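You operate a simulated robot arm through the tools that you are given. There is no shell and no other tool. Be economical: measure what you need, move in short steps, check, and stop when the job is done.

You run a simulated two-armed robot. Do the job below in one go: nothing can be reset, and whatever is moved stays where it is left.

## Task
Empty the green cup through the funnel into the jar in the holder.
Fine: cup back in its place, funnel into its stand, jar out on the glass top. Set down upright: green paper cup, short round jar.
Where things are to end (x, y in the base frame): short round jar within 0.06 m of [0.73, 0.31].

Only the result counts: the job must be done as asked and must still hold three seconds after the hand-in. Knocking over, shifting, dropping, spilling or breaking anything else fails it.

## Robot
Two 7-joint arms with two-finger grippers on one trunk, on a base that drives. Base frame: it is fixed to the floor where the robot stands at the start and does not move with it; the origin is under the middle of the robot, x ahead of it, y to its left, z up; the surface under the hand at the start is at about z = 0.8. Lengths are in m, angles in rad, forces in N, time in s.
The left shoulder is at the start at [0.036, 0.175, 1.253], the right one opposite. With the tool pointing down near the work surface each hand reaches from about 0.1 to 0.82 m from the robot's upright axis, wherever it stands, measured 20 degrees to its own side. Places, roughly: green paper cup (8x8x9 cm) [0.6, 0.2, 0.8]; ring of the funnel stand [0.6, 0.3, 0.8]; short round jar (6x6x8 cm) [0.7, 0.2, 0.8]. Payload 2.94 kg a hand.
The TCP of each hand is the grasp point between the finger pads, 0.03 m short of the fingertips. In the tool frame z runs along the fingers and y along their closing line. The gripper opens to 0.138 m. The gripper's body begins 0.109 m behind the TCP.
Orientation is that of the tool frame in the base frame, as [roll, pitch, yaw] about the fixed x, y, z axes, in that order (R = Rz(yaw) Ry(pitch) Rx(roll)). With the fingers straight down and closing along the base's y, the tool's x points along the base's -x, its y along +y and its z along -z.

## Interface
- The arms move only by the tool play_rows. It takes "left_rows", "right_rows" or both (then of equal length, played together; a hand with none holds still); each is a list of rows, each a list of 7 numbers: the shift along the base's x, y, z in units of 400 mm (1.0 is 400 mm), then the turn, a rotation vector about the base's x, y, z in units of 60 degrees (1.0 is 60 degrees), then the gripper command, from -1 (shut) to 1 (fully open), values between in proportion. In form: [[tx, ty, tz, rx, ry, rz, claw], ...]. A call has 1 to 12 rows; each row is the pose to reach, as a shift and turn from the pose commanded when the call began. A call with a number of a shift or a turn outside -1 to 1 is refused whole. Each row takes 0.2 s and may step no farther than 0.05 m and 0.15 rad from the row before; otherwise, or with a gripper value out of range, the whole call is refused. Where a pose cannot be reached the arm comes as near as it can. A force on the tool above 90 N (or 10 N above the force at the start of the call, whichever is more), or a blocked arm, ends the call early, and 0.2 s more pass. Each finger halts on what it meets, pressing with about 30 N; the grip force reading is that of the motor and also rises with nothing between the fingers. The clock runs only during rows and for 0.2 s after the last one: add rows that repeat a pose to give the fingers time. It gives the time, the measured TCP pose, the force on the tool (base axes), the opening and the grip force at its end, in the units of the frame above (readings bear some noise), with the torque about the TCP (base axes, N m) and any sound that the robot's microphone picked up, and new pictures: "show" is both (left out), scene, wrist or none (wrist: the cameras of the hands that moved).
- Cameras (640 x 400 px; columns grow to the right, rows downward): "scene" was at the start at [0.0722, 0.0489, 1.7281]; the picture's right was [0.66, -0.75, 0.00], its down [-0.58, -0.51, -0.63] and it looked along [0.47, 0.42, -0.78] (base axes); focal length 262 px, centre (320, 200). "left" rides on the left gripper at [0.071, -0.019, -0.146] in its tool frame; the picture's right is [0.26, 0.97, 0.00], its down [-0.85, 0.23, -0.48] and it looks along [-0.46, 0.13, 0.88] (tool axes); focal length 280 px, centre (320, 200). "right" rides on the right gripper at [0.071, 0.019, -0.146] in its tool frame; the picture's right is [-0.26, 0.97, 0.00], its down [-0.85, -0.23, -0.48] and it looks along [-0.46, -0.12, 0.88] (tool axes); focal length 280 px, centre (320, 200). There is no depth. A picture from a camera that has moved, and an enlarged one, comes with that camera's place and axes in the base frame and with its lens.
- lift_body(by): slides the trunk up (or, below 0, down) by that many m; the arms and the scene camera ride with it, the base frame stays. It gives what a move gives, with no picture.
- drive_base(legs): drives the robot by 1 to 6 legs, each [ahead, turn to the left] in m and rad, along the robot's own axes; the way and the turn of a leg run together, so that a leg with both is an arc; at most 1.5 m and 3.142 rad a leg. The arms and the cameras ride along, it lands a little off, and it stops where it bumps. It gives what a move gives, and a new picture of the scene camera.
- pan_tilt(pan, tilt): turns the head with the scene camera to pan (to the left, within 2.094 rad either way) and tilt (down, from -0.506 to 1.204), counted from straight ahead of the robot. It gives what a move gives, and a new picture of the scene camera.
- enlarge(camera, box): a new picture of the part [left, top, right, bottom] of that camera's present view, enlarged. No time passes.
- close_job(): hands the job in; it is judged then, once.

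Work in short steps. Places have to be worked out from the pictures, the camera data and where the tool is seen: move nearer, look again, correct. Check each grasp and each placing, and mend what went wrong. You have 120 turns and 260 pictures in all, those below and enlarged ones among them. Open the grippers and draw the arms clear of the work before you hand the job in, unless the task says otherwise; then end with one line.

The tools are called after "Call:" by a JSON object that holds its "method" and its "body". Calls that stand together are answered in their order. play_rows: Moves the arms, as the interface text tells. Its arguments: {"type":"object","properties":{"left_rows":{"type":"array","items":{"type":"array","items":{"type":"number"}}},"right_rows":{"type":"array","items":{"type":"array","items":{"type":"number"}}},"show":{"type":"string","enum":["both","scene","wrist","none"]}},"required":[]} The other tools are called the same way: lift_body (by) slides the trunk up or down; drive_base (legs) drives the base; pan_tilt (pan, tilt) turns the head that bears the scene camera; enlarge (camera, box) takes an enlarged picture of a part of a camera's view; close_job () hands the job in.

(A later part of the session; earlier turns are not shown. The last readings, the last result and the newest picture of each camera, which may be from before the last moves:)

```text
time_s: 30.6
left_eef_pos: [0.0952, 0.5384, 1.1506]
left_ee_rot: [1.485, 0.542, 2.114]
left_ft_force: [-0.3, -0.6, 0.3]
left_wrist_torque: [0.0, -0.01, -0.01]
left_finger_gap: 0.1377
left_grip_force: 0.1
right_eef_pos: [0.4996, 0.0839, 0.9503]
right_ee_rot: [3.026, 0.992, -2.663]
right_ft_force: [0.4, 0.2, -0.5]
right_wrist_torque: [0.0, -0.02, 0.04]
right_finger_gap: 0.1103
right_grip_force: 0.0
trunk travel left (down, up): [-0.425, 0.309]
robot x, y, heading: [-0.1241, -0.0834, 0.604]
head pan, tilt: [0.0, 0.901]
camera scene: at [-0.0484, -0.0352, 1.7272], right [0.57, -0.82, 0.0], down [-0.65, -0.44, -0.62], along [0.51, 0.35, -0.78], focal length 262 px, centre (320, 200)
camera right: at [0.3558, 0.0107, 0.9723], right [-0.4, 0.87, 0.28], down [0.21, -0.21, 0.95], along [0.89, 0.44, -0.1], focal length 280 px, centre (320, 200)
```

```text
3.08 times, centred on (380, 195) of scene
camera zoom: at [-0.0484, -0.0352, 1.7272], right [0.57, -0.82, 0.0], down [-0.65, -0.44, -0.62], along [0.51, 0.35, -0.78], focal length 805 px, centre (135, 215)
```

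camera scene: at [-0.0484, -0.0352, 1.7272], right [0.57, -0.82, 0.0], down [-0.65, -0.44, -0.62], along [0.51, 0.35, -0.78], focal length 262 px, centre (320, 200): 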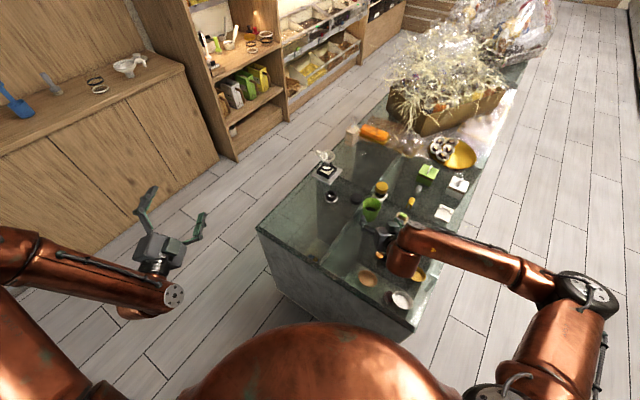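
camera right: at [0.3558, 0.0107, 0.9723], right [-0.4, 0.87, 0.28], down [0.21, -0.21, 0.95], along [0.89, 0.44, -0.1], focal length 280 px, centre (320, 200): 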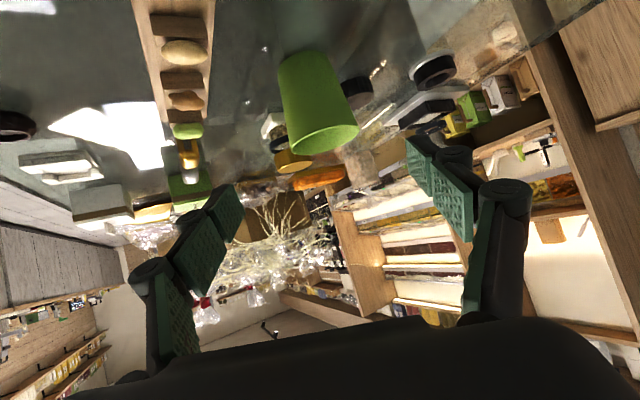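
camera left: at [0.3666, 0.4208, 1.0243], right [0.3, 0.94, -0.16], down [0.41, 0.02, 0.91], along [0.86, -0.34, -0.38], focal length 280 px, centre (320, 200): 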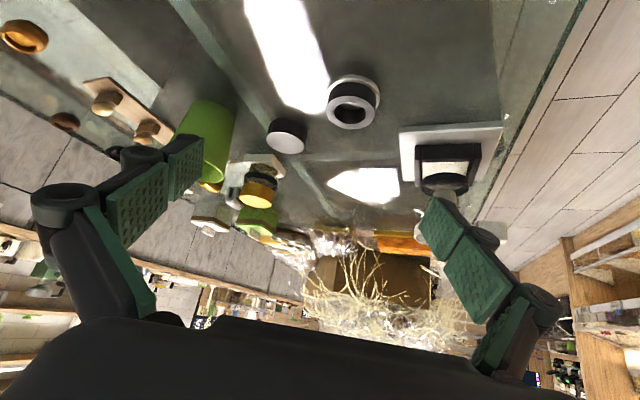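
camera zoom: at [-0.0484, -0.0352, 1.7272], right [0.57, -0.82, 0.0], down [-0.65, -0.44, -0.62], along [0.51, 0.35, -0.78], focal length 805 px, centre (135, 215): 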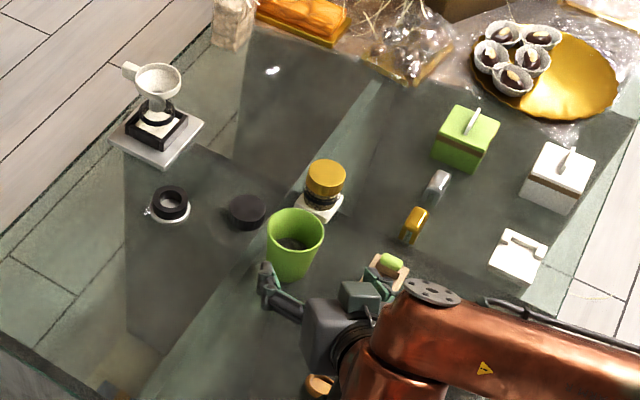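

Cup centre at ≈(0.602, 0.156), rim z≈0.885. I slide in along the finger direction, stopping partway to check.

Call:
{"method": "play_rows", "body": {"right_rows": [[0.04, 0.028, -0.06, 0, 0, 0, 0.6], [0.1, 0.07, -0.11, 0, 0, 0, 0.6], [0.16, 0.113, -0.16, 0, 0, 0, 0.6]]}}

Call:
{"method": "enlarge", "body": {"camera": "scene", "box": [330, 170, 430, 260]}}

```text
time_s: 31.4
left_eef_pos: [0.0957, 0.5409, 1.1478]
left_ee_rot: [1.487, 0.545, 2.113]
left_ft_force: [1.4, 0.0, -0.1]
left_wrist_torque: [0.04, -0.05, -0.07]
left_finger_gap: 0.1381
left_grip_force: 0.1
right_eef_pos: [0.5908, 0.1035, 0.8963]
right_ee_rot: [3.029, 0.992, -2.658]
right_ft_force: [0.0, 1.1, 0.3]
right_wrist_torque: [0.0, -0.07, -0.04]
right_finger_gap: 0.1104
right_grip_force: 0.1
right hand out of reach, approached as far as the arm can: row 1, 2, 3
trunk travel left (down, up): [-0.425, 0.309]
robot x, y, heading: [-0.1248, -0.0844, 0.603]
head pan, tilt: [0.0, 0.901]
camera scene: at [-0.0479, -0.0323, 1.7271], right [0.57, -0.82, 0.0], down [-0.65, -0.44, -0.62], along [0.51, 0.35, -0.78], focal length 262 px, centre (320, 200)
camera right: at [0.4458, 0.0306, 0.9193], right [-0.4, 0.87, 0.28], down [0.21, -0.21, 0.95], along [0.89, 0.44, -0.1], focal length 280 px, centre (320, 200)
```

scene: 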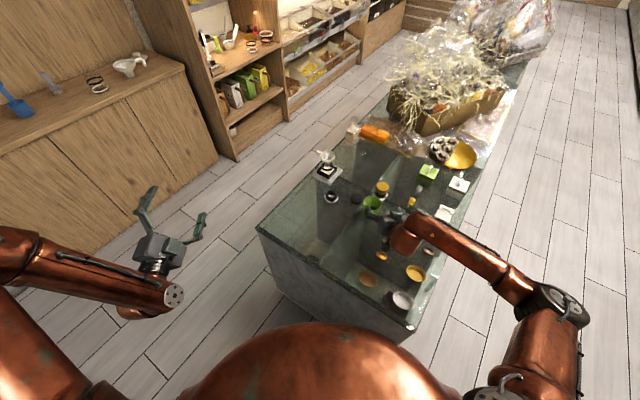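
right: 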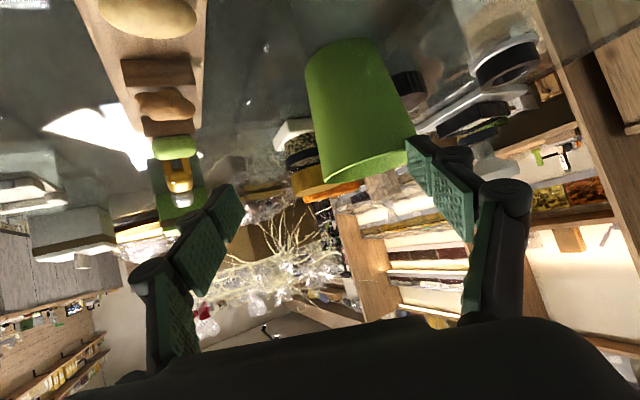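

```text
4.44 times, centred on (380, 215) of scene
camera zoom: at [-0.0479, -0.0323, 1.7271], right [0.57, -0.82, 0.0], down [-0.65, -0.44, -0.62], along [0.51, 0.35, -0.78], focal length 1162 px, centre (53, 133)
```

zoom: 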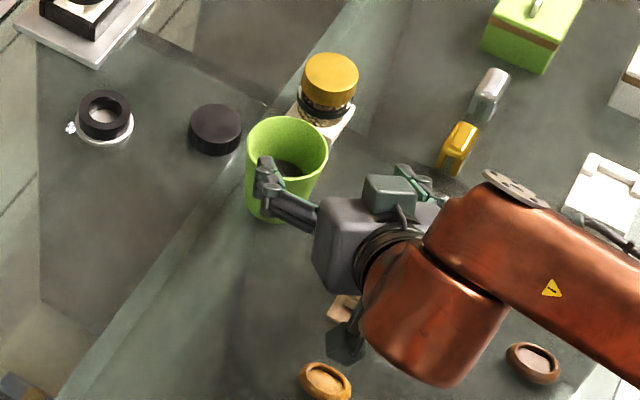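

The hand drifts outward: it prefers being more outboard. I back it off, then turn the base further left so the cup lies more on the right arm's side.

Call:
{"method": "play_rows", "body": {"right_rows": [[-0.1, -0.05, 0.05, 0, 0, 0, 0.6], [-0.2, -0.1, 0.12, 0, 0, 0, 0.6], [-0.25, -0.13, 0.22, 0, 0, 0, 0.6], [-0.25, -0.13, 0.34, 0, 0, 0, 0.6]], "show": "none"}}

Call:
{"method": "drive_base", "body": {"legs": [[0.0, 0.3]]}}

```text
refused: row 2 steps farther than a row can; nothing moved
```

```text
time_s: 32.8
left_eef_pos: [-0.0973, 0.575, 1.1499]
left_ee_rot: [1.486, 0.544, 2.411]
left_ft_force: [-1.1, 0.5, -0.4]
left_wrist_torque: [0.05, 0.0, -0.02]
left_finger_gap: 0.138
left_grip_force: 0.1
right_eef_pos: [0.5032, 0.303, 0.8966]
right_ee_rot: [3.026, 0.993, -2.362]
right_ft_force: [-1.4, -0.2, 0.2]
right_wrist_torque: [-0.04, -0.01, -0.03]
right_finger_gap: 0.1103
right_grip_force: 0.0
trunk travel left (down, up): [-0.425, 0.309]
robot x, y, heading: [-0.1247, -0.0863, 0.897]
head pan, tilt: [0.0, 0.901]
camera scene: at [-0.0673, -0.015, 1.7272], right [0.78, -0.62, 0.0], down [-0.49, -0.61, -0.62], along [0.39, 0.49, -0.78], focal length 262 px, centre (320, 200)
```

scene: 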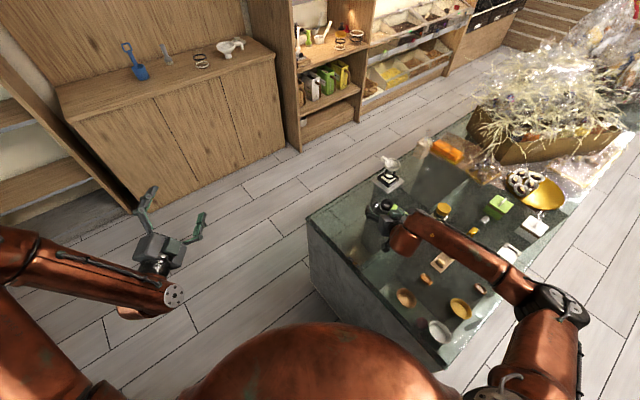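

The retreat was refused and the turn went ahead, so I must check whether the cup was touched.

Call:
{"method": "enlarge", "body": {"camera": "scene", "box": [350, 150, 510, 260]}}

Call:
{"method": "enlarge", "body": {"camera": "right", "box": [0, 0, 640, 400]}}

```text
3.64 times, centred on (430, 205) of scene
camera zoom: at [-0.0673, -0.015, 1.7272], right [0.78, -0.62, 0.0], down [-0.49, -0.61, -0.62], along [0.39, 0.49, -0.78], focal length 951 px, centre (-80, 182)
```

zoom: 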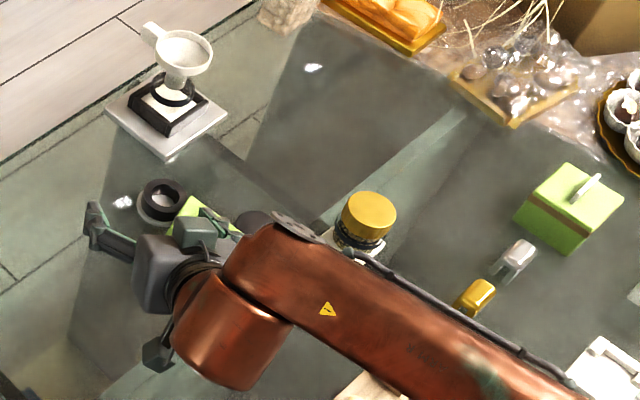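

```text
1.00 times, centred on (320, 200) of right (not enlarged: the box is as wide or as high as the picture)
camera zoom: at [0.3866, 0.1905, 0.9197], right [-0.64, 0.72, 0.28], down [0.26, -0.14, 0.95], along [0.72, 0.68, -0.1], focal length 280 px, centre (320, 200)
```

zoom: 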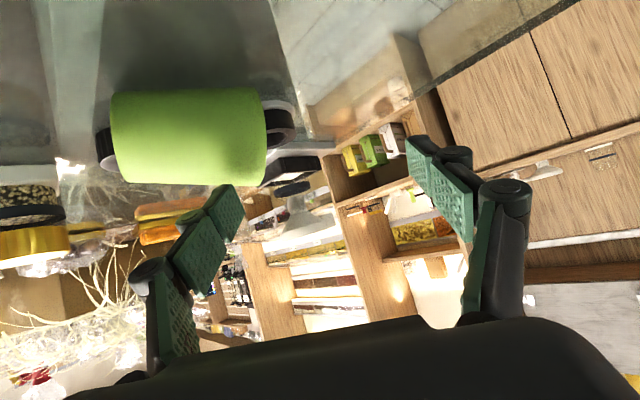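

The cup was knocked on its side by the turn. I raise the hand straight up to inspect the damage.

Call:
{"method": "play_rows", "body": {"right_rows": [[0, 0, 0.1, 0, 0, 0, 0.6], [0, 0, 0.2, 0, 0, 0, 0.6], [-0.03, -0.05, 0.3, 0, 0, 0, 0.6], [-0.06, -0.1, 0.4, 0, 0, 0, 0.6], [-0.09, -0.15, 0.5, 0, 0, 0, 0.6], [-0.12, -0.2, 0.58, 0, 0, 0, 0.6]]}}

Call:
{"method": "enlarge", "body": {"camera": "scene", "box": [360, 160, 490, 250]}}

```text
time_s: 34.2
left_eef_pos: [-0.0955, 0.5732, 1.1503]
left_ee_rot: [1.485, 0.542, 2.41]
left_ft_force: [-0.3, 0.5, 0.4]
left_wrist_torque: [0.01, -0.06, 0.02]
left_finger_gap: 0.1379
left_grip_force: 0.0
right_eef_pos: [0.4557, 0.2214, 1.1298]
right_ee_rot: [3.026, 0.991, -2.363]
right_ft_force: [-0.2, -0.6, 0.6]
right_wrist_torque: [-0.02, -0.03, 0.0]
right_finger_gap: 0.1107
right_grip_force: 0.0
trunk travel left (down, up): [-0.425, 0.309]
robot x, y, heading: [-0.1236, -0.0861, 0.897]
head pan, tilt: [0.0, 0.901]
camera scene: at [-0.0676, -0.0162, 1.7273], right [0.78, -0.62, 0.0], down [-0.49, -0.61, -0.62], along [0.39, 0.49, -0.78], focal length 262 px, centre (320, 200)
camera right: at [0.3382, 0.1099, 1.1516], right [-0.64, 0.72, 0.28], down [0.26, -0.14, 0.95], along [0.72, 0.68, -0.1], focal length 280 px, centre (320, 200)
```

scene: 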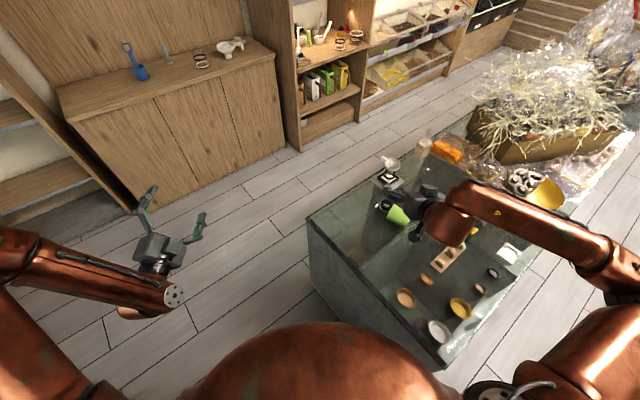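
right: 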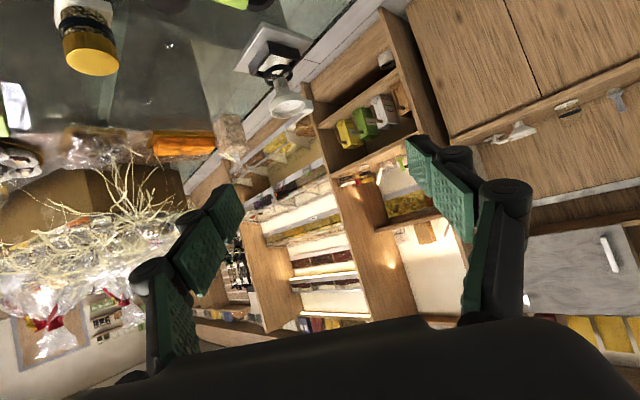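

```text
4.44 times, centred on (425, 205) of scene
camera zoom: at [-0.0676, -0.0162, 1.7273], right [0.78, -0.62, 0.0], down [-0.49, -0.61, -0.62], along [0.39, 0.49, -0.78], focal length 1162 px, centre (-147, 178)
```

zoom: 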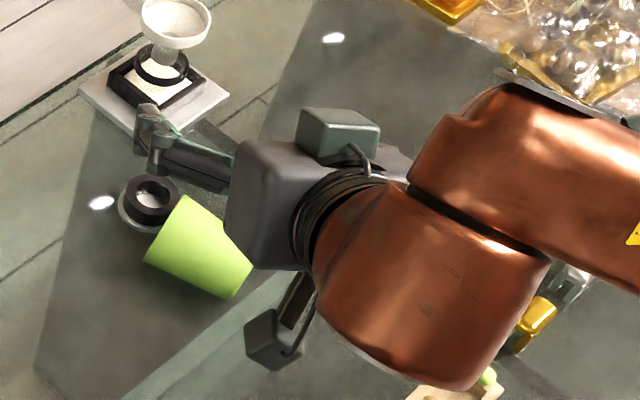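

Call:
{"method": "play_rows", "body": {"right_rows": [[-0.05, -0.08, 0.05, 0, 0, 0, 0.6], [-0.1, -0.16, 0.1, 0, 0, 0, 0.6], [-0.1, -0.26, 0.12, 0, 0, 0, 0.6], [-0.1, -0.36, 0.12, 0, 0, 0, 0.6], [-0.1, -0.46, 0.12, 0, 0, 0, 0.6], [-0.1, -0.56, 0.12, 0, 0, 0, 0.6]], "show": "none"}}

Call:
{"method": "enlarge", "body": {"camera": "scene", "box": [370, 150, 490, 250]}}

```text
time_s: 35.6
left_eef_pos: [-0.0971, 0.5727, 1.1506]
left_ee_rot: [1.483, 0.542, 2.41]
left_ft_force: [0.0, -0.3, 0.1]
left_wrist_torque: [0.01, 0.04, -0.03]
left_finger_gap: 0.1381
left_grip_force: 0.1
right_eef_pos: [0.4135, 0.0877, 1.1778]
right_ee_rot: [3.025, 0.991, -2.362]
right_ft_force: [-0.8, -0.9, 0.7]
right_wrist_torque: [0.04, -0.02, -0.02]
right_finger_gap: 0.1105
right_grip_force: 0.1
right hand out of reach, approached as far as the arm can: row 4, 5, 6
trunk travel left (down, up): [-0.425, 0.309]
robot x, y, heading: [-0.1241, -0.0848, 0.899]
head pan, tilt: [0.0, 0.901]
```

```text
4.00 times, centred on (430, 200) of scene
camera zoom: at [-0.0692, -0.0179, 1.7274], right [0.78, -0.62, 0.0], down [-0.49, -0.61, -0.62], along [0.39, 0.49, -0.78], focal length 1046 px, centre (-120, 200)
```

zoom: 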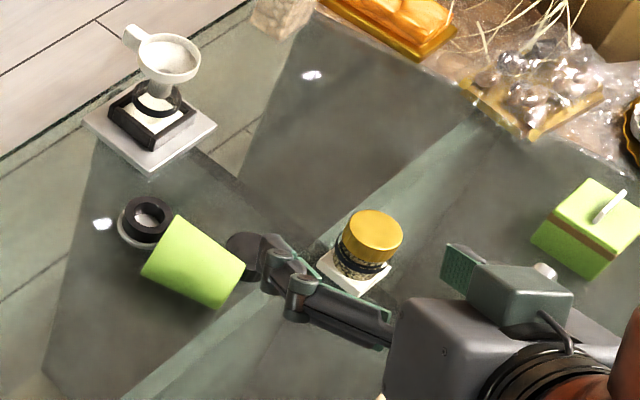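

The cup lies on its side (base ≈(0.587,0.233), mouth ≈(0.573,0.313)), no grains visible on the glass; ring, disc and jars unmoved. I'll pick it up as it lies with a downward hand closing across it, then turn it upright; first re-orient the hand in the air.

Call:
{"method": "play_rows", "body": {"right_rows": [[0.03, 0.04, 0, -0.097, 0.021, 0.063, 0.8], [0.06, 0.08, 0, -0.193, 0.042, 0.126, 0.8], [0.1, 0.12, 0, -0.29, 0.063, 0.189, 0.8], [0.13, 0.16, 0, -0.386, 0.085, 0.252, 0.8], [0.16, 0.2, 0, -0.483, 0.106, 0.315, 0.8], [0.2, 0.25, 0, -0.579, 0.127, 0.378, 0.8]], "show": "none"}}

```text
time_s: 37.0
left_eef_pos: [-0.0932, 0.5724, 1.1507]
left_ee_rot: [1.484, 0.539, 2.411]
left_ft_force: [0.8, -0.2, 0.9]
left_wrist_torque: [-0.07, 0.07, 0.1]
left_finger_gap: 0.1383
left_grip_force: 0.1
right_eef_pos: [0.5017, 0.179, 1.1764]
right_ee_rot: [-3.004, 0.399, -1.807]
right_ft_force: [-4.8, 3.9, 4.4]
right_wrist_torque: [-0.68, -0.38, -0.3]
right_finger_gap: 0.124
right_grip_force: 0.3
right hand out of reach, approached as far as the arm can: row 6
trunk travel left (down, up): [-0.425, 0.309]
robot x, y, heading: [-0.1187, -0.0837, 0.895]
head pan, tilt: [0.0, 0.901]
```

Call:
{"method": "play_rows", "body": {"right_rows": [[0.03, 0.04, 0, -0.097, 0.021, 0.063, 0.8], [0.06, 0.09, 0, -0.193, 0.042, 0.126, 0.8], [0.09, 0.14, 0, -0.29, 0.063, 0.189, 0.8], [0.12, 0.19, 0, -0.386, 0.085, 0.252, 0.8], [0.15, 0.24, -0.03, -0.483, 0.106, 0.315, 0.8], [0.18, 0.28, -0.05, -0.579, 0.127, 0.378, 0.8]]}}

```text
time_s: 38.4
left_eef_pos: [-0.0962, 0.5751, 1.1503]
left_ee_rot: [1.484, 0.544, 2.41]
left_ft_force: [-0.1, 0.3, 1.0]
left_wrist_torque: [0.0, -0.02, 0.02]
left_finger_gap: 0.138
left_grip_force: 0.0
right_eef_pos: [0.3278, 0.1104, 1.1222]
right_ee_rot: [-3.064, -0.18, -1.489]
right_ft_force: [0.1, -0.3, -0.1]
right_wrist_torque: [0.0, 0.01, 0.03]
right_finger_gap: 0.124
right_grip_force: 0.0
right hand out of reach, approached as far as the arm can: row 1, 2, 3, 4, 5, 6
trunk travel left (down, up): [-0.425, 0.309]
robot x, y, heading: [-0.1228, -0.0829, 0.9]
head pan, tilt: [0.0, 0.901]
camera scene: at [-0.0667, -0.0162, 1.7273], right [0.78, -0.62, 0.0], down [-0.49, -0.61, -0.62], along [0.39, 0.49, -0.78], focal length 262 px, centre (320, 200)
camera right: at [0.3013, 0.0638, 1.2769], right [-0.98, 0.17, -0.12], down [0.12, 0.94, 0.33], along [0.17, 0.31, -0.94], focal length 280 px, centre (320, 200)
```

scene: 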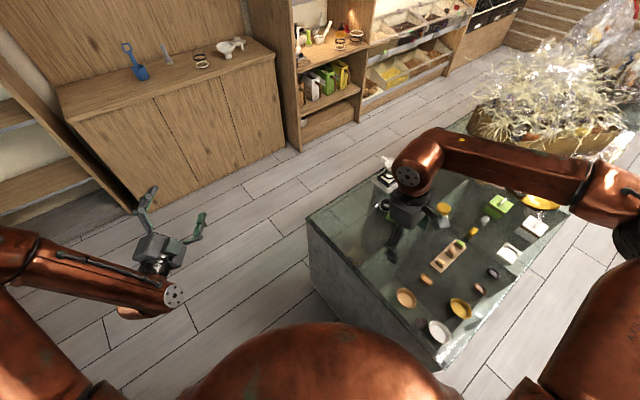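
right: 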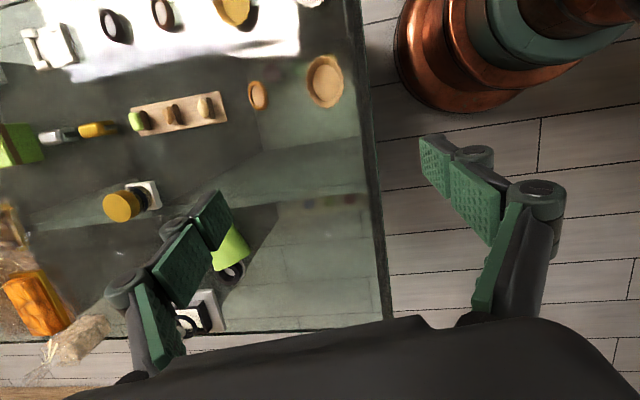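

Orientation is right but the position slid. Try translating to above the cup with this orientation.

Call:
{"method": "play_rows", "body": {"right_rows": [[0.08, 0.06, 0, 0, 0, 0, 0.8], [0.16, 0.12, 0, 0, 0, 0, 0.8], [0.24, 0.18, 0, 0, 0, 0, 0.8], [0.32, 0.24, 0, 0, 0, 0, 0.8], [0.4, 0.3, 0, 0, 0, 0, 0.8], [0.48, 0.36, 0, 0, 0, 0, 0.8], [0.56, 0.42, 0, 0, 0, 0, 0.8], [0.62, 0.46, 0, 0, 0, 0, 0.8]]}}

```text
time_s: 40.2
left_eef_pos: [-0.0957, 0.5742, 1.1514]
left_ee_rot: [1.485, 0.543, 2.409]
left_ft_force: [0.7, 0.0, 0.2]
left_wrist_torque: [0.02, -0.01, 0.03]
left_finger_gap: 0.1379
left_grip_force: 0.0
right_eef_pos: [0.3282, 0.1111, 1.1206]
right_ee_rot: [-3.062, -0.181, -1.49]
right_ft_force: [0.1, 0.1, 0.2]
right_wrist_torque: [0.03, 0.04, -0.01]
right_finger_gap: 0.1241
right_grip_force: 0.0
right hand out of reach, approached as far as the arm can: row 1, 2, 3, 4, 5, 6, 7, 8
trunk travel left (down, up): [-0.425, 0.309]
robot x, y, heading: [-0.1242, -0.085, 0.899]
head pan, tilt: [0.0, 0.901]
camera scene: at [-0.0668, -0.0155, 1.7272], right [0.78, -0.62, 0.0], down [-0.49, -0.61, -0.62], along [0.39, 0.49, -0.78], focal length 262 px, centre (320, 200)
camera right: at [0.3015, 0.0644, 1.2767], right [-0.98, 0.17, -0.12], down [0.12, 0.94, 0.33], along [0.17, 0.31, -0.94], focal length 280 px, centre (320, 200)
```

scene: 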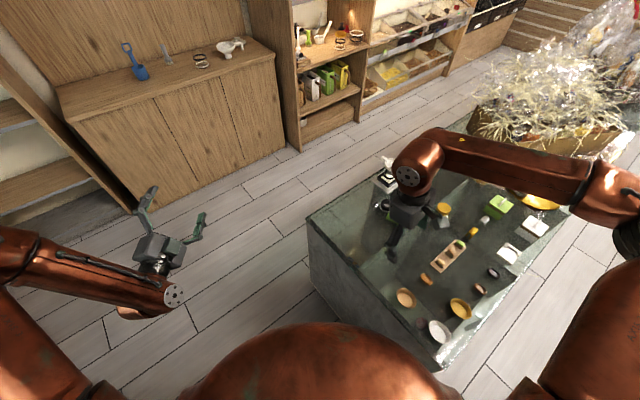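
right: 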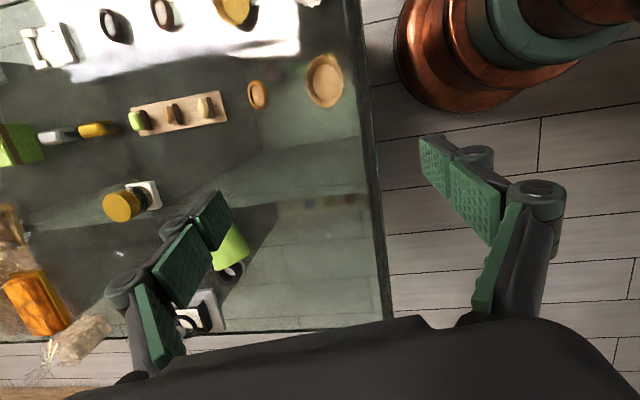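

The back-lean is what jams the wrist. I lean the fingers slightly forward instead, then translate.

Call:
{"method": "play_rows", "body": {"right_rows": [[0, 0, 0, 0.12, 0.02, 0, 0.8], [0, 0, 0, 0.24, 0.04, 0, 0.8], [0.05, 0.04, 0, 0.33, 0.057, 0, 0.8], [0.13, 0.1, 0, 0.33, 0.057, 0, 0.8], [0.21, 0.16, 0, 0.33, 0.057, 0, 0.8], [0.29, 0.22, 0, 0.33, 0.057, 0, 0.8], [0.37, 0.28, 0, 0.33, 0.057, 0, 0.8], [0.45, 0.34, 0, 0.33, 0.057, 0, 0.8], [0.53, 0.4, 0, 0.33, 0.057, 0, 0.8], [0.61, 0.45, 0, 0.33, 0.057, 0, 0.8]]}}

```text
time_s: 42.4
left_eef_pos: [-0.0963, 0.5753, 1.1511]
left_ee_rot: [1.485, 0.543, 2.41]
left_ft_force: [-1.2, -0.1, 0.4]
left_wrist_torque: [0.05, -0.05, -0.01]
left_finger_gap: 0.1381
left_grip_force: 0.2
right_eef_pos: [0.3633, 0.2054, 1.0925]
right_ee_rot: [-3.046, 0.179, -1.537]
right_ft_force: [-0.3, -0.3, -0.5]
right_wrist_torque: [-0.05, -0.01, 0.0]
right_finger_gap: 0.1241
right_grip_force: 0.1
right hand out of reach, approached as far as the arm can: row 3, 4, 5, 6, 7, 8, 9, 10
trunk travel left (down, up): [-0.425, 0.309]
robot x, y, heading: [-0.1225, -0.0848, 0.898]
head pan, tilt: [0.0, 0.901]
camera scene: at [-0.0667, -0.0157, 1.7272], right [0.78, -0.62, 0.0], down [-0.49, -0.61, -0.62], along [0.39, 0.49, -0.78], focal length 262 px, centre (320, 200)
camera right: at [0.3332, 0.1085, 1.2224], right [-0.97, 0.24, -0.04], down [0.16, 0.75, 0.64], along [0.19, 0.61, -0.77], focal length 280 px, centre (320, 200)
```

scene: 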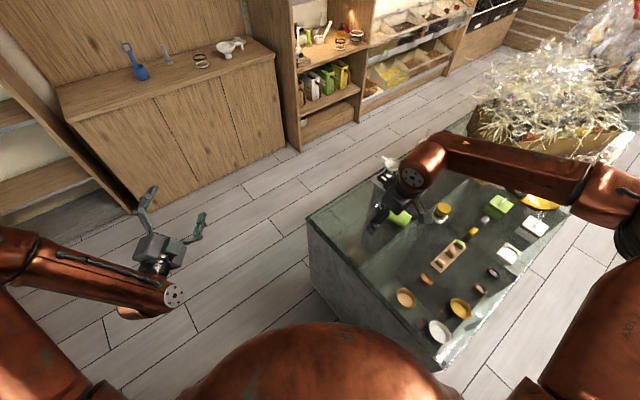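
right: 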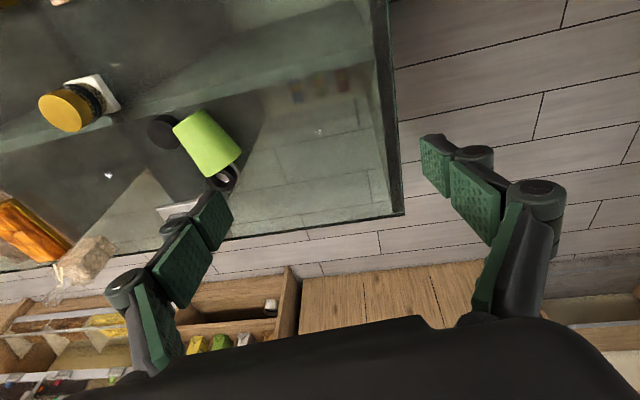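

Call:
{"method": "enlarge", "body": {"camera": "right", "box": [140, 90, 270, 200]}}

```text
3.64 times, centred on (205, 145) of right
camera zoom: at [0.3332, 0.1085, 1.2224], right [-0.97, 0.24, -0.04], down [0.16, 0.75, 0.64], along [0.19, 0.61, -0.77], focal length 1020 px, centre (738, 400)
```

zoom: 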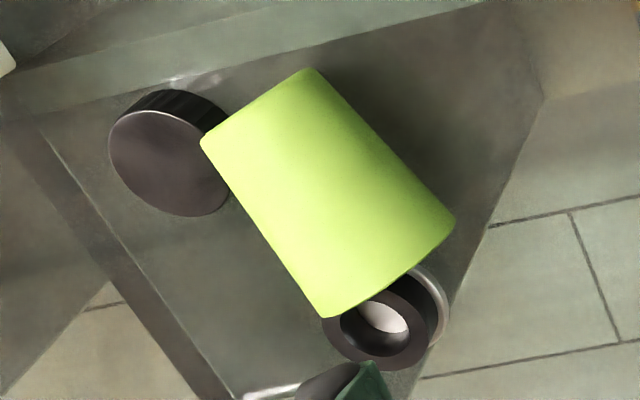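

No grains are visible outside the cup. The right arm will be better placed with the robot back near its starting pose; I first raise the right hand and undo its twist.

Call:
{"method": "play_rows", "body": {"right_rows": [[0, -0.05, 0.1, 0, 0, -0.13, 0.8], [0, -0.1, 0.2, 0, 0, -0.26, 0.8], [0, -0.15, 0.25, 0, 0, -0.39, 0.8], [0, -0.2, 0.3, 0, 0, -0.52, 0.8], [0, -0.2, 0.35, 0, 0, -0.65, 0.8], [0, -0.2, 0.35, 0, 0, -0.78, 0.8]], "show": "none"}}

```text
time_s: 43.8
left_eef_pos: [-0.0969, 0.5745, 1.1503]
left_ee_rot: [1.485, 0.542, 2.411]
left_ft_force: [-0.4, -0.6, 0.2]
left_wrist_torque: [0.0, 0.03, -0.01]
left_finger_gap: 0.1379
left_grip_force: 0.2
right_eef_pos: [0.3603, 0.1209, 1.2377]
right_ee_rot: [-3.046, 0.181, -2.358]
right_ft_force: [-0.1, -0.8, 0.2]
right_wrist_torque: [-0.02, 0.02, 0.02]
right_finger_gap: 0.1242
right_grip_force: 0.0
trunk travel left (down, up): [-0.425, 0.309]
robot x, y, heading: [-0.1202, -0.0806, 0.901]
head pan, tilt: [0.0, 0.901]
```

Hands are high and clear. Drive forward 0.15 m, then turn right 0.9 to the original heading.

Call:
{"method": "drive_base", "body": {"legs": [[0.14, 0.0], [0.0, -0.88]]}}

```text
time_s: 47.4
left_eef_pos: [0.4888, 0.4256, 1.1506]
left_ee_rot: [1.485, 0.543, 1.533]
left_ft_force: [0.5, 0.5, 0.5]
left_wrist_torque: [-0.03, -0.03, -0.02]
left_finger_gap: 0.138
left_grip_force: 0.0
right_eef_pos: [0.4328, -0.2142, 1.2361]
right_ee_rot: [-3.046, 0.178, 3.054]
right_ft_force: [0.1, 0.2, 0.5]
right_wrist_torque: [-0.01, -0.01, 0.01]
right_finger_gap: 0.1242
right_grip_force: 0.1
trunk travel left (down, up): [-0.425, 0.309]
robot x, y, heading: [-0.0379, 0.0261, 0.024]
head pan, tilt: [0.0, 0.901]
camera scene: at [0.0553, 0.0254, 1.7272], right [0.02, -1.0, 0.0], down [-0.78, -0.02, -0.62], along [0.62, 0.01, -0.78], focal length 262 px, centre (320, 200)
```

scene: 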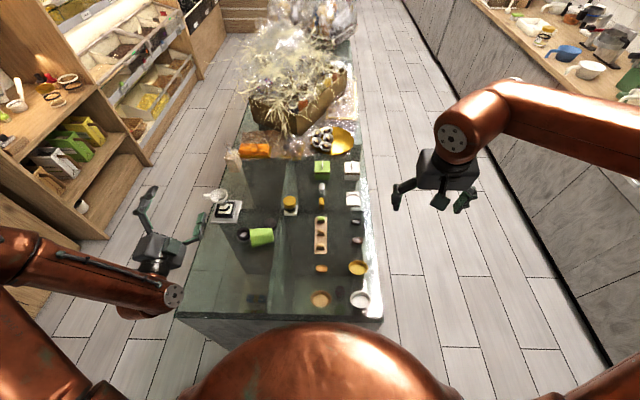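

Call:
{"method": "enlarge", "body": {"camera": "scene", "box": [200, 180, 310, 260]}}

```text
5.00 times, centred on (255, 220) of scene
camera zoom: at [0.0553, 0.0254, 1.7272], right [0.02, -1.0, 0.0], down [-0.78, -0.02, -0.62], along [0.62, 0.01, -0.78], focal length 1308 px, centre (645, 100)
```

zoom: 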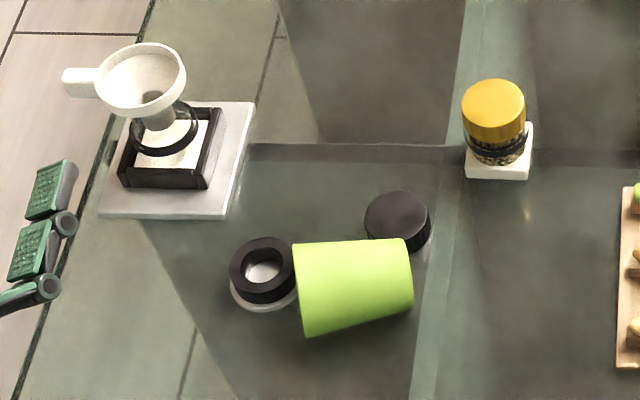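

I can see the geometry well now: cup axis from base (0.592,0.222) to mouth (0.572,0.304). I move the left hand outward, and bring the right hand over while yawing it so it will close across the cup.

Call:
{"method": "play_rows", "body": {"left_rows": [[-0.03, 0.06, 0.03, 0, 0, 0, 1], [-0.06, 0.12, 0.06, 0, 0, 0, 1], [-0.09, 0.18, 0.1, 0, 0, 0, 1], [-0.12, 0.24, 0.14, 0, 0, 0, 1], [-0.15, 0.3, 0.18, 0, 0, 0, 1], [-0.15, 0.36, 0.2, 0, 0, 0, 1], [-0.15, 0.4, 0.2, 0, 0, 0, 1]], "right_rows": [[0.03, 0.08, -0.02, 0, 0, 0.135, 0.45], [0.06, 0.16, -0.05, 0, 0, 0.27, 0.45], [0.08, 0.24, -0.08, 0, 0, 0.405, 0.45], [0.1, 0.32, -0.1, 0, 0, 0.54, 0.45], [0.12, 0.41, -0.12, 0, 0, 0.675, 0.45], [0.15, 0.5, -0.14, 0, 0, 0.81, 0.45], [0.18, 0.6, -0.15, 0, 0, 0.94, 0.45]], "show": "scene"}}

```text
time_s: 49.0
left_eef_pos: [0.4292, 0.5883, 1.2298]
left_ee_rot: [1.486, 0.541, 1.536]
left_ft_force: [-0.1, 0.7, 0.4]
left_wrist_torque: [-0.02, 0.02, -0.02]
left_finger_gap: 0.138
left_grip_force: 0.0
left hand out of reach, approached as far as the arm can: row 1, 2, 3, 4, 5
right_eef_pos: [0.461, -0.1163, 1.2137]
right_ee_rot: [-3.031, 0.189, -2.297]
right_ft_force: [0.2, 0.2, 0.3]
right_wrist_torque: [0.01, 0.04, -0.02]
right_finger_gap: 0.1001
right_grip_force: 0.1
right hand out of reach, approached as far as the arm can: row 3, 4, 5, 6, 7
trunk travel left (down, up): [-0.425, 0.309]
robot x, y, heading: [-0.0365, 0.0272, 0.021]
head pan, tilt: [0.0, 0.901]
camera scene: at [0.0571, 0.0261, 1.7271], right [0.02, -1.0, 0.0], down [-0.78, -0.02, -0.62], along [0.62, 0.01, -0.78], focal length 262 px, centre (320, 200)
```

scene: 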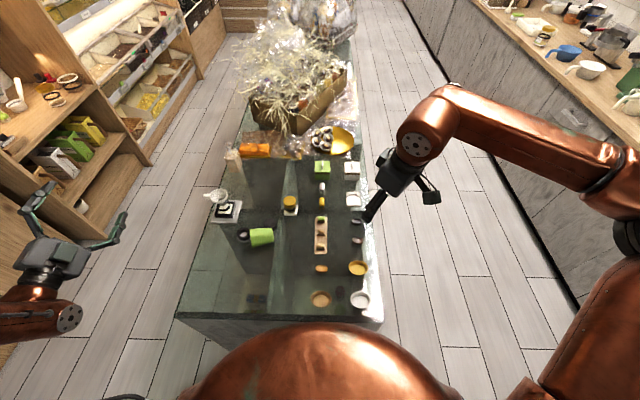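

The right arm has wandered into an awkward posture. I bring it back toward its starting pose (fingers straight down, original yaw) to free its joints.

Call:
{"method": "play_rows", "body": {"right_rows": [[-0.02, 0, 0.05, 0, 0, -0.12, 0.45], [-0.04, 0, 0.1, 0, 0, -0.24, 0.45], [-0.06, 0, 0.15, 0, 0, -0.36, 0.45], [-0.08, 0, 0.2, 0, 0, -0.48, 0.45], [-0.1, 0, 0.25, 0, 0, -0.6, 0.45], [-0.1, 0, 0.27, 0, 0, -0.72, 0.45], [-0.1, 0, 0.27, 0, 0, -0.8, 0.45]], "show": "none"}}

```text
time_s: 50.5
left_eef_pos: [0.4284, 0.5874, 1.2285]
left_ee_rot: [1.485, 0.542, 1.534]
left_ft_force: [-0.4, -0.3, 0.7]
left_wrist_torque: [0.0, -0.01, -0.01]
left_finger_gap: 0.1379
left_grip_force: 0.2
right_eef_pos: [0.4387, -0.1739, 1.3479]
right_ee_rot: [-3.034, 0.194, 3.141]
right_ft_force: [0.2, 0.1, -0.1]
right_wrist_torque: [-0.01, 0.04, 0.01]
right_finger_gap: 0.1
right_grip_force: 0.1
right hand out of reach, approached as far as the arm can: row 3, 4, 5, 6, 7
trunk travel left (down, up): [-0.425, 0.309]
robot x, y, heading: [-0.0314, 0.0255, 0.023]
head pan, tilt: [0.0, 0.901]
```

Call:
{"method": "play_rows", "body": {"right_rows": [[0, 0.05, 0, 0.05, 0.09, 0, 0.45], [0, 0.1, 0, 0.102, 0.183, 0, 0.45], [0, 0.2, -0.02, 0.102, 0.183, 0, 0.45], [0, 0.3, -0.04, 0.102, 0.183, 0, 0.45], [0, 0.4, -0.06, 0.102, 0.183, 0, 0.45], [0, 0.5, -0.07, 0.102, 0.183, 0, 0.45], [0, 0.58, -0.07, 0.102, 0.183, 0, 0.45]], "show": "scene"}}

```text
time_s: 52.1
left_eef_pos: [0.4274, 0.588, 1.23]
left_ee_rot: [1.485, 0.544, 1.534]
left_ft_force: [-0.2, 0.9, 0.7]
left_wrist_torque: [-0.01, 0.01, -0.01]
left_finger_gap: 0.1384
left_grip_force: 0.2
right_eef_pos: [0.3924, -0.1333, 1.2929]
right_ee_rot: [3.141, 0.0, 3.133]
right_ft_force: [-0.1, 0.3, -0.8]
right_wrist_torque: [0.0, -0.02, 0.01]
right_finger_gap: 0.0999
right_grip_force: 0.1
right hand out of reach, approached as far as the arm can: row 1, 2, 3, 4, 5, 6, 7
trunk travel left (down, up): [-0.425, 0.309]
robot x, y, heading: [-0.0333, 0.0274, 0.023]
head pan, tilt: [0.0, 0.901]
camera scene: at [0.056, 0.0263, 1.7272], right [0.02, -1.0, 0.0], down [-0.78, -0.02, -0.62], along [0.62, 0.01, -0.78], focal length 262 px, centre (320, 200)
```

scene: 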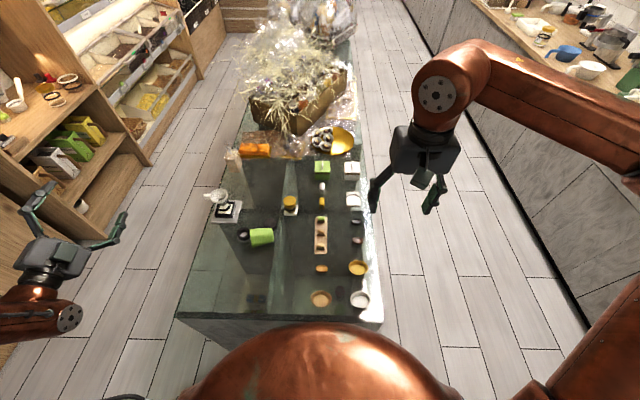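

I try freeing the elbow by extending the right arm forward, then bringing it inward.

Call:
{"method": "play_rows", "body": {"right_rows": [[0.1, 0, 0, 0, 0, 0, 0.45], [0.2, 0.0, 0, 0, 0, 0, 0.45], [0.3, 0.0, 0, 0, 0, 0, 0.45], [0.4, 0.0, 0, 0, 0, 0, 0.45], [0.5, 0.0, 0, 0, 0, 0, 0.45], [0.6, 0.0, 0, 0, 0, 0, 0.45], [0.7, 0.03, 0, 0, 0, 0, 0.45], [0.75, 0.1, 0, 0, 0, 0, 0.45], [0.75, 0.2, 0, 0, 0, 0, 0.45], [0.75, 0.3, 0, 0, 0, 0, 0.45], [0.75, 0.4, 0, 0, 0, 0, 0.45], [0.75, 0.5, 0, 0, 0, 0, 0.45]], "show": "scene"}}

```text
time_s: 54.8
left_eef_pos: [0.4267, 0.5888, 1.229]
left_ee_rot: [1.485, 0.544, 1.534]
left_ft_force: [-0.3, -0.1, 0.4]
left_wrist_torque: [0.01, -0.03, -0.02]
left_finger_gap: 0.1382
left_grip_force: 0.1
right_eef_pos: [0.4726, -0.19, 1.2545]
right_ee_rot: [-3.137, 0.0, 3.138]
right_ft_force: [0.0, 1.0, -0.4]
right_wrist_torque: [-0.1, -0.02, 0.01]
right_finger_gap: 0.1003
right_grip_force: 0.0
right hand out of reach, approached as far as the arm can: row 1, 2, 3, 4, 5, 6, 7, 8, 9, 10, 11, 12
trunk travel left (down, up): [-0.425, 0.309]
robot x, y, heading: [-0.035, 0.0245, 0.018]
head pan, tilt: [0.0, 0.901]
camera scene: at [0.0536, 0.0292, 1.7274], right [0.02, -1.0, 0.0], down [-0.78, -0.02, -0.62], along [0.62, 0.01, -0.78], focal length 262 px, centre (320, 200)
```

scene: 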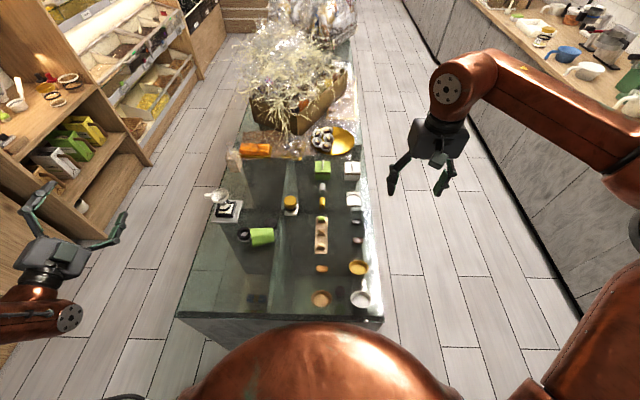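

Call:
{"method": "play_rows", "body": {"right_rows": [[-0.1, 0.03, 0.03, 0, 0, 0, 0.45], [-0.2, 0.06, 0.06, 0, 0, 0, 0.45], [-0.3, 0.09, 0.09, 0, 0, 0, 0.45], [-0.4, 0.13, 0.12, 0, 0, 0, 0.45], [-0.5, 0.16, 0.14, 0, 0, 0, 0.45], [-0.6, 0.2, 0.16, 0, 0, 0, 0.45]], "show": "scene"}}

```text
time_s: 56.1
left_eef_pos: [0.4272, 0.589, 1.2312]
left_ee_rot: [1.484, 0.542, 1.536]
left_ft_force: [-0.5, -0.4, 0.3]
left_wrist_torque: [-0.05, -0.01, -0.05]
left_finger_gap: 0.138
left_grip_force: 0.1
right_eef_pos: [0.2378, -0.1182, 1.315]
right_ee_rot: [-3.139, 0.0, 3.138]
right_ft_force: [-0.3, 1.0, -0.5]
right_wrist_torque: [-0.04, -0.01, 0.01]
right_finger_gap: 0.1001
right_grip_force: 0.1
trunk travel left (down, up): [-0.425, 0.309]
robot x, y, heading: [-0.0316, 0.0259, 0.02]
head pan, tilt: [0.0, 0.901]
camera scene: at [0.0531, 0.0273, 1.7274], right [0.02, -1.0, 0.0], down [-0.78, -0.02, -0.62], along [0.62, 0.01, -0.78], focal length 262 px, centre (320, 200)
```

scene: 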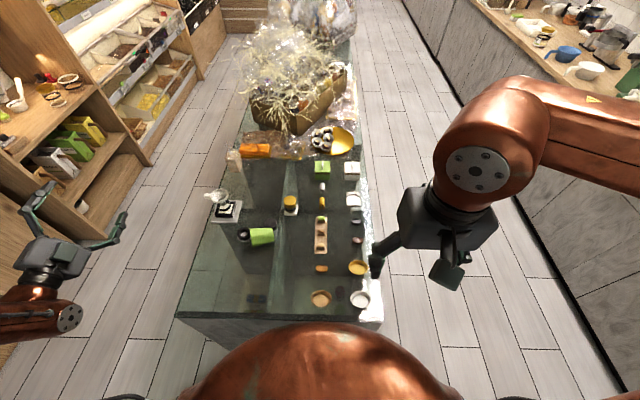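

Reached. Now move inboard from here.

Call:
{"method": "play_rows", "body": {"right_rows": [[0.03, 0.1, 0, 0, 0, 0, 0.45], [0.06, 0.2, 0, 0, 0, 0, 0.45], [0.1, 0.3, 0, 0, 0, 0, 0.45], [0.15, 0.4, 0, 0, 0, 0, 0.45], [0.2, 0.5, 0, 0, 0, 0, 0.45], [0.3, 0.55, 0, 0, 0, 0, 0.45], [0.4, 0.6, 0, 0, 0, 0, 0.45]], "show": "scene"}}

```text
time_s: 57.8
left_eef_pos: [0.428, 0.5877, 1.2313]
left_ee_rot: [1.485, 0.543, 1.534]
left_ft_force: [-0.2, -0.2, 0.0]
left_wrist_torque: [0.05, -0.02, 0.03]
left_finger_gap: 0.1379
left_grip_force: 0.1
right_eef_pos: [0.2517, -0.0769, 1.3137]
right_ee_rot: [3.141, 0.0, 3.136]
right_ft_force: [-0.3, 1.0, 0.2]
right_wrist_torque: [0.01, -0.02, -0.01]
right_finger_gap: 0.1
right_grip_force: 0.1
right hand out of reach, approached as far as the arm can: row 2, 3, 4, 5, 6, 7
trunk travel left (down, up): [-0.425, 0.309]
robot x, y, heading: [-0.0342, 0.0309, 0.024]
head pan, tilt: [0.0, 0.901]
camera scene: at [0.0548, 0.0253, 1.7273], right [0.02, -1.0, 0.0], down [-0.78, -0.02, -0.62], along [0.62, 0.01, -0.78], focal length 262 px, centre (320, 200)
```

scene: 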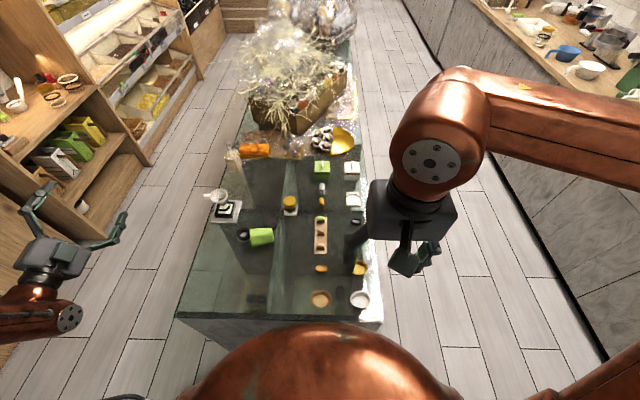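

The high hand keeps the elbow flared. I raise the trunk so the arms reach downward instead.

Call:
{"method": "lift_body", "body": {"by": 0.25}}

Call:
{"method": "play_rows", "body": {"right_rows": [[0.03, 0, -0.1, 0, 0, 0, 0.45], [0.06, 0, -0.2, 0, 0, 0, 0.45], [0.1, 0, -0.3, 0, 0, 0, 0.45], [0.14, 0, -0.4, 0, 0, 0, 0.45], [0.18, 0, -0.5, 0, 0, 0, 0.45], [0.22, 0, -0.6, 0, 0, 0, 0.45], [0.26, 0, -0.7, 0, 0, 0, 0.45], [0.3, 0, -0.8, 0, 0, 0, 0.45], [0.34, 0, -0.9, 0, 0, 0, 0.45]], "show": "scene"}}

```text
time_s: 60.3
left_eef_pos: [0.4283, 0.588, 1.4796]
left_ee_rot: [1.485, 0.543, 1.534]
left_ft_force: [0.3, 0.9, 0.0]
left_wrist_torque: [-0.02, -0.02, 0.03]
left_finger_gap: 0.138
left_grip_force: 0.1
right_eef_pos: [0.233, -0.0776, 1.5756]
right_ee_rot: [3.141, 0.044, 3.136]
right_ft_force: [0.5, 0.0, 0.9]
right_wrist_torque: [0.0, 0.01, -0.01]
right_finger_gap: 0.1003
right_grip_force: 0.0
trunk travel left (down, up): [-0.675, 0.059]
robot x, y, heading: [-0.0345, 0.028, 0.023]
head pan, tilt: [0.0, 0.901]
```

```text
time_s: 62.3
left_eef_pos: [0.4297, 0.5855, 1.4812]
left_ee_rot: [1.487, 0.541, 1.537]
left_ft_force: [0.3, -0.1, -0.1]
left_wrist_torque: [0.01, 0.05, 0.03]
left_finger_gap: 0.1381
left_grip_force: 0.0
right_eef_pos: [0.3457, -0.158, 1.2649]
right_ee_rot: [3.137, 0.044, 3.138]
right_ft_force: [0.5, -0.5, -0.4]
right_wrist_torque: [0.01, 0.12, 0.06]
right_finger_gap: 0.0999
right_grip_force: 0.1
right hand out of reach, approached as far as the arm can: row 3, 4, 5, 6, 7, 8, 9
trunk travel left (down, up): [-0.675, 0.059]
robot x, y, heading: [-0.0322, 0.0251, 0.022]
head pan, tilt: [0.0, 0.901]
camera scene: at [0.0234, 0.0226, 1.9766], right [0.02, -1.0, 0.0], down [-0.78, -0.02, -0.62], along [0.62, 0.01, -0.78], focal length 262 px, centre (320, 200)
```

scene: 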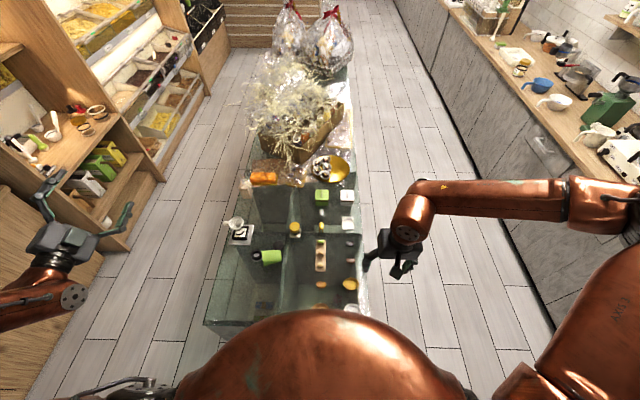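

Likely the hand-roll joint is at its limit with the forearm coming from the right; yawing the hand left should free it. I do this in place.

Call:
{"method": "play_rows", "body": {"right_rows": [[0, 0, 0, 0, 0, 0.14, 0.45], [0, 0, 0, 0, 0, 0.28, 0.45], [0, 0, 0, 0, 0, 0.42, 0.45], [0, 0, 0, 0, 0, 0.56, 0.45], [0, 0, 0, 0, 0, 0.7, 0.45], [0, 0, 0, 0, 0, 0.84, 0.45], [0, 0, 0, 0, 0, 0.95, 0.45]], "show": "none"}}

Call:
{"method": "play_rows", "body": {"right_rows": [[0, 0, 0, 0, 0, 0.14, 0.45], [0, 0, 0, 0, 0, 0.28, 0.45], [0, 0, 0, 0, 0, 0.42, 0.45], [0, 0, 0, 0, 0, 0.56, 0.45], [0, 0, 0, 0, 0, 0.7, 0.45], [0, 0, 0, 0, 0, 0.84, 0.45]], "show": "scene"}}

```text
time_s: 63.9
left_eef_pos: [0.4281, 0.5873, 1.4805]
left_ee_rot: [1.486, 0.542, 1.533]
left_ft_force: [0.4, -0.3, -0.1]
left_wrist_torque: [-0.01, -0.01, 0.0]
left_finger_gap: 0.1379
left_grip_force: 0.1
right_eef_pos: [0.333, -0.1491, 1.2621]
right_ee_rot: [-3.134, 0.043, -2.158]
right_ft_force: [0.8, 0.1, -1.0]
right_wrist_torque: [0.01, -0.05, 0.04]
right_finger_gap: 0.1
right_grip_force: 0.0
right hand out of reach, approached as far as the arm can: row 7
trunk travel left (down, up): [-0.675, 0.059]
robot x, y, heading: [-0.0352, 0.0243, 0.018]
head pan, tilt: [0.0, 0.901]
```

```text
time_s: 65.3
left_eef_pos: [0.4266, 0.587, 1.481]
left_ee_rot: [1.483, 0.543, 1.533]
left_ft_force: [-0.5, 0.5, -0.5]
left_wrist_torque: [0.02, 0.0, -0.02]
left_finger_gap: 0.138
left_grip_force: 0.1
right_eef_pos: [0.2857, -0.166, 1.2467]
right_ee_rot: [-2.812, 0.038, -1.552]
right_ft_force: [-0.7, -0.2, 0.0]
right_wrist_torque: [0.09, -0.07, 0.03]
right_finger_gap: 0.1003
right_grip_force: 0.0
right hand out of reach, approached as far as the arm can: row 1, 2, 3, 4, 5, 6
trunk travel left (down, up): [-0.675, 0.059]
robot x, y, heading: [-0.034, 0.0246, 0.023]
head pan, tilt: [0.0, 0.901]
camera scene: at [0.0184, 0.0255, 1.9772], right [0.02, -1.0, 0.0], down [-0.78, -0.02, -0.62], along [0.62, 0.01, -0.78], focal length 262 px, centre (320, 200)
```

scene: 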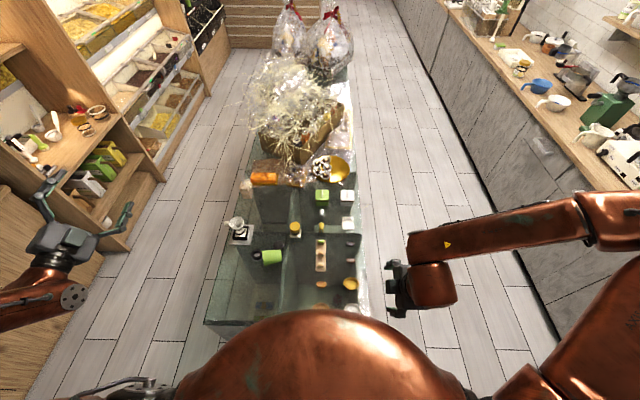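

The right arm is jammed in a bad posture; the left arm is healthy. Plan: park the right, use the left arm with a repositioned base. I lower the trunk most of the way and start returning the left hand to fingers-down.

Call:
{"method": "lift_body", "body": {"by": -0.2}}

Call:
{"method": "play_rows", "body": {"left_rows": [[0, 0, 0, -0.057, 0.101, 0.053, 1], [0, 0, 0, -0.115, 0.202, 0.105, 1], [0, 0, 0, -0.172, 0.303, 0.158, 1], [0, 0, 0, -0.229, 0.404, 0.211, 1], [0, 0, 0, -0.286, 0.505, 0.264, 1], [0, 0, 0, -0.344, 0.606, 0.316, 1], [0, 0, 0, -0.401, 0.707, 0.369, 1]], "show": "none"}}

```text
time_s: 67.5
left_eef_pos: [0.4279, 0.5873, 1.2802]
left_ee_rot: [1.485, 0.543, 1.534]
left_ft_force: [0.2, 0.6, 0.5]
left_wrist_torque: [0.03, 0.0, -0.02]
left_finger_gap: 0.1379
left_grip_force: 0.1
right_eef_pos: [0.2902, -0.1696, 1.0484]
right_ee_rot: [-2.812, 0.041, -1.552]
right_ft_force: [0.3, 0.3, -0.1]
right_wrist_torque: [-0.01, -0.02, -0.03]
right_finger_gap: 0.1
right_grip_force: 0.1
trunk travel left (down, up): [-0.475, 0.259]
robot x, y, heading: [-0.0358, 0.0256, 0.024]
head pan, tilt: [0.0, 0.901]
```

```text
time_s: 69.1
left_eef_pos: [0.4486, 0.6808, 1.219]
left_ee_rot: [2.517, 0.635, 2.492]
left_ft_force: [0.6, -0.5, 0.6]
left_wrist_torque: [-0.01, 0.01, 0.02]
left_finger_gap: 0.1378
left_grip_force: 0.0
left hand out of reach, approached as far as the arm can: row 4, 5, 6, 7
right_eef_pos: [0.29, -0.1677, 1.0472]
right_ee_rot: [-2.815, 0.041, -1.554]
right_ft_force: [-0.6, 0.9, 0.4]
right_wrist_torque: [-0.01, -0.02, -0.03]
right_finger_gap: 0.0999
right_grip_force: 0.0
trunk travel left (down, up): [-0.475, 0.259]
robot x, y, heading: [-0.035, 0.027, 0.023]
head pan, tilt: [0.0, 0.901]
```

Call:
{"method": "play_rows", "body": {"left_rows": [[0, 0, 0, -0.057, 0.101, 0.053, 1], [0, 0, 0, -0.115, 0.202, 0.105, 1], [0, 0, 0, -0.172, 0.303, 0.158, 1], [0, 0, 0, -0.229, 0.404, 0.211, 1], [0, 0, 0, -0.286, 0.505, 0.264, 1], [0, 0, 0, -0.344, 0.606, 0.316, 1], [0, 0, 0, -0.401, 0.707, 0.369, 1]], "show": "scene"}}

```text
time_s: 70.7
left_eef_pos: [0.4506, 0.6798, 1.2199]
left_ee_rot: [-3.107, 0.048, -3.138]
left_ft_force: [-0.1, 0.4, -0.8]
left_wrist_torque: [-0.01, 0.03, -0.02]
left_finger_gap: 0.1381
left_grip_force: 0.0
left hand out of reach, approached as far as the arm can: row 1, 2
right_eef_pos: [0.2909, -0.1677, 1.0463]
right_ee_rot: [-2.813, 0.041, -1.554]
right_ft_force: [0.1, 0.4, 0.0]
right_wrist_torque: [-0.04, 0.05, 0.0]
right_finger_gap: 0.1
right_grip_force: 0.1
trunk travel left (down, up): [-0.475, 0.259]
robot x, y, heading: [-0.034, 0.026, 0.023]
head pan, tilt: [0.0, 0.901]
camera scene: at [0.0427, 0.0262, 1.777], right [0.02, -1.0, 0.0], down [-0.78, -0.02, -0.62], along [0.62, 0.01, -0.78], focal length 262 px, centre (320, 200)
```

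scene: 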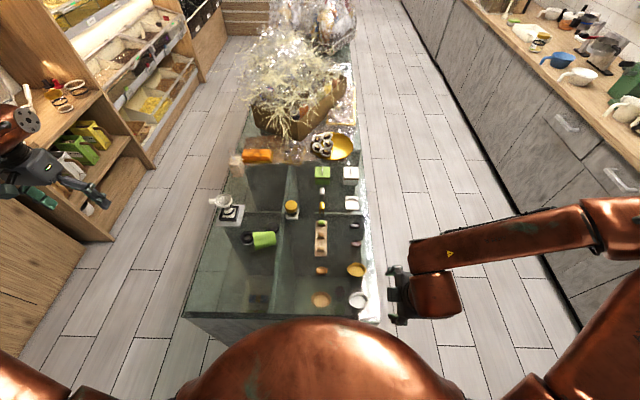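

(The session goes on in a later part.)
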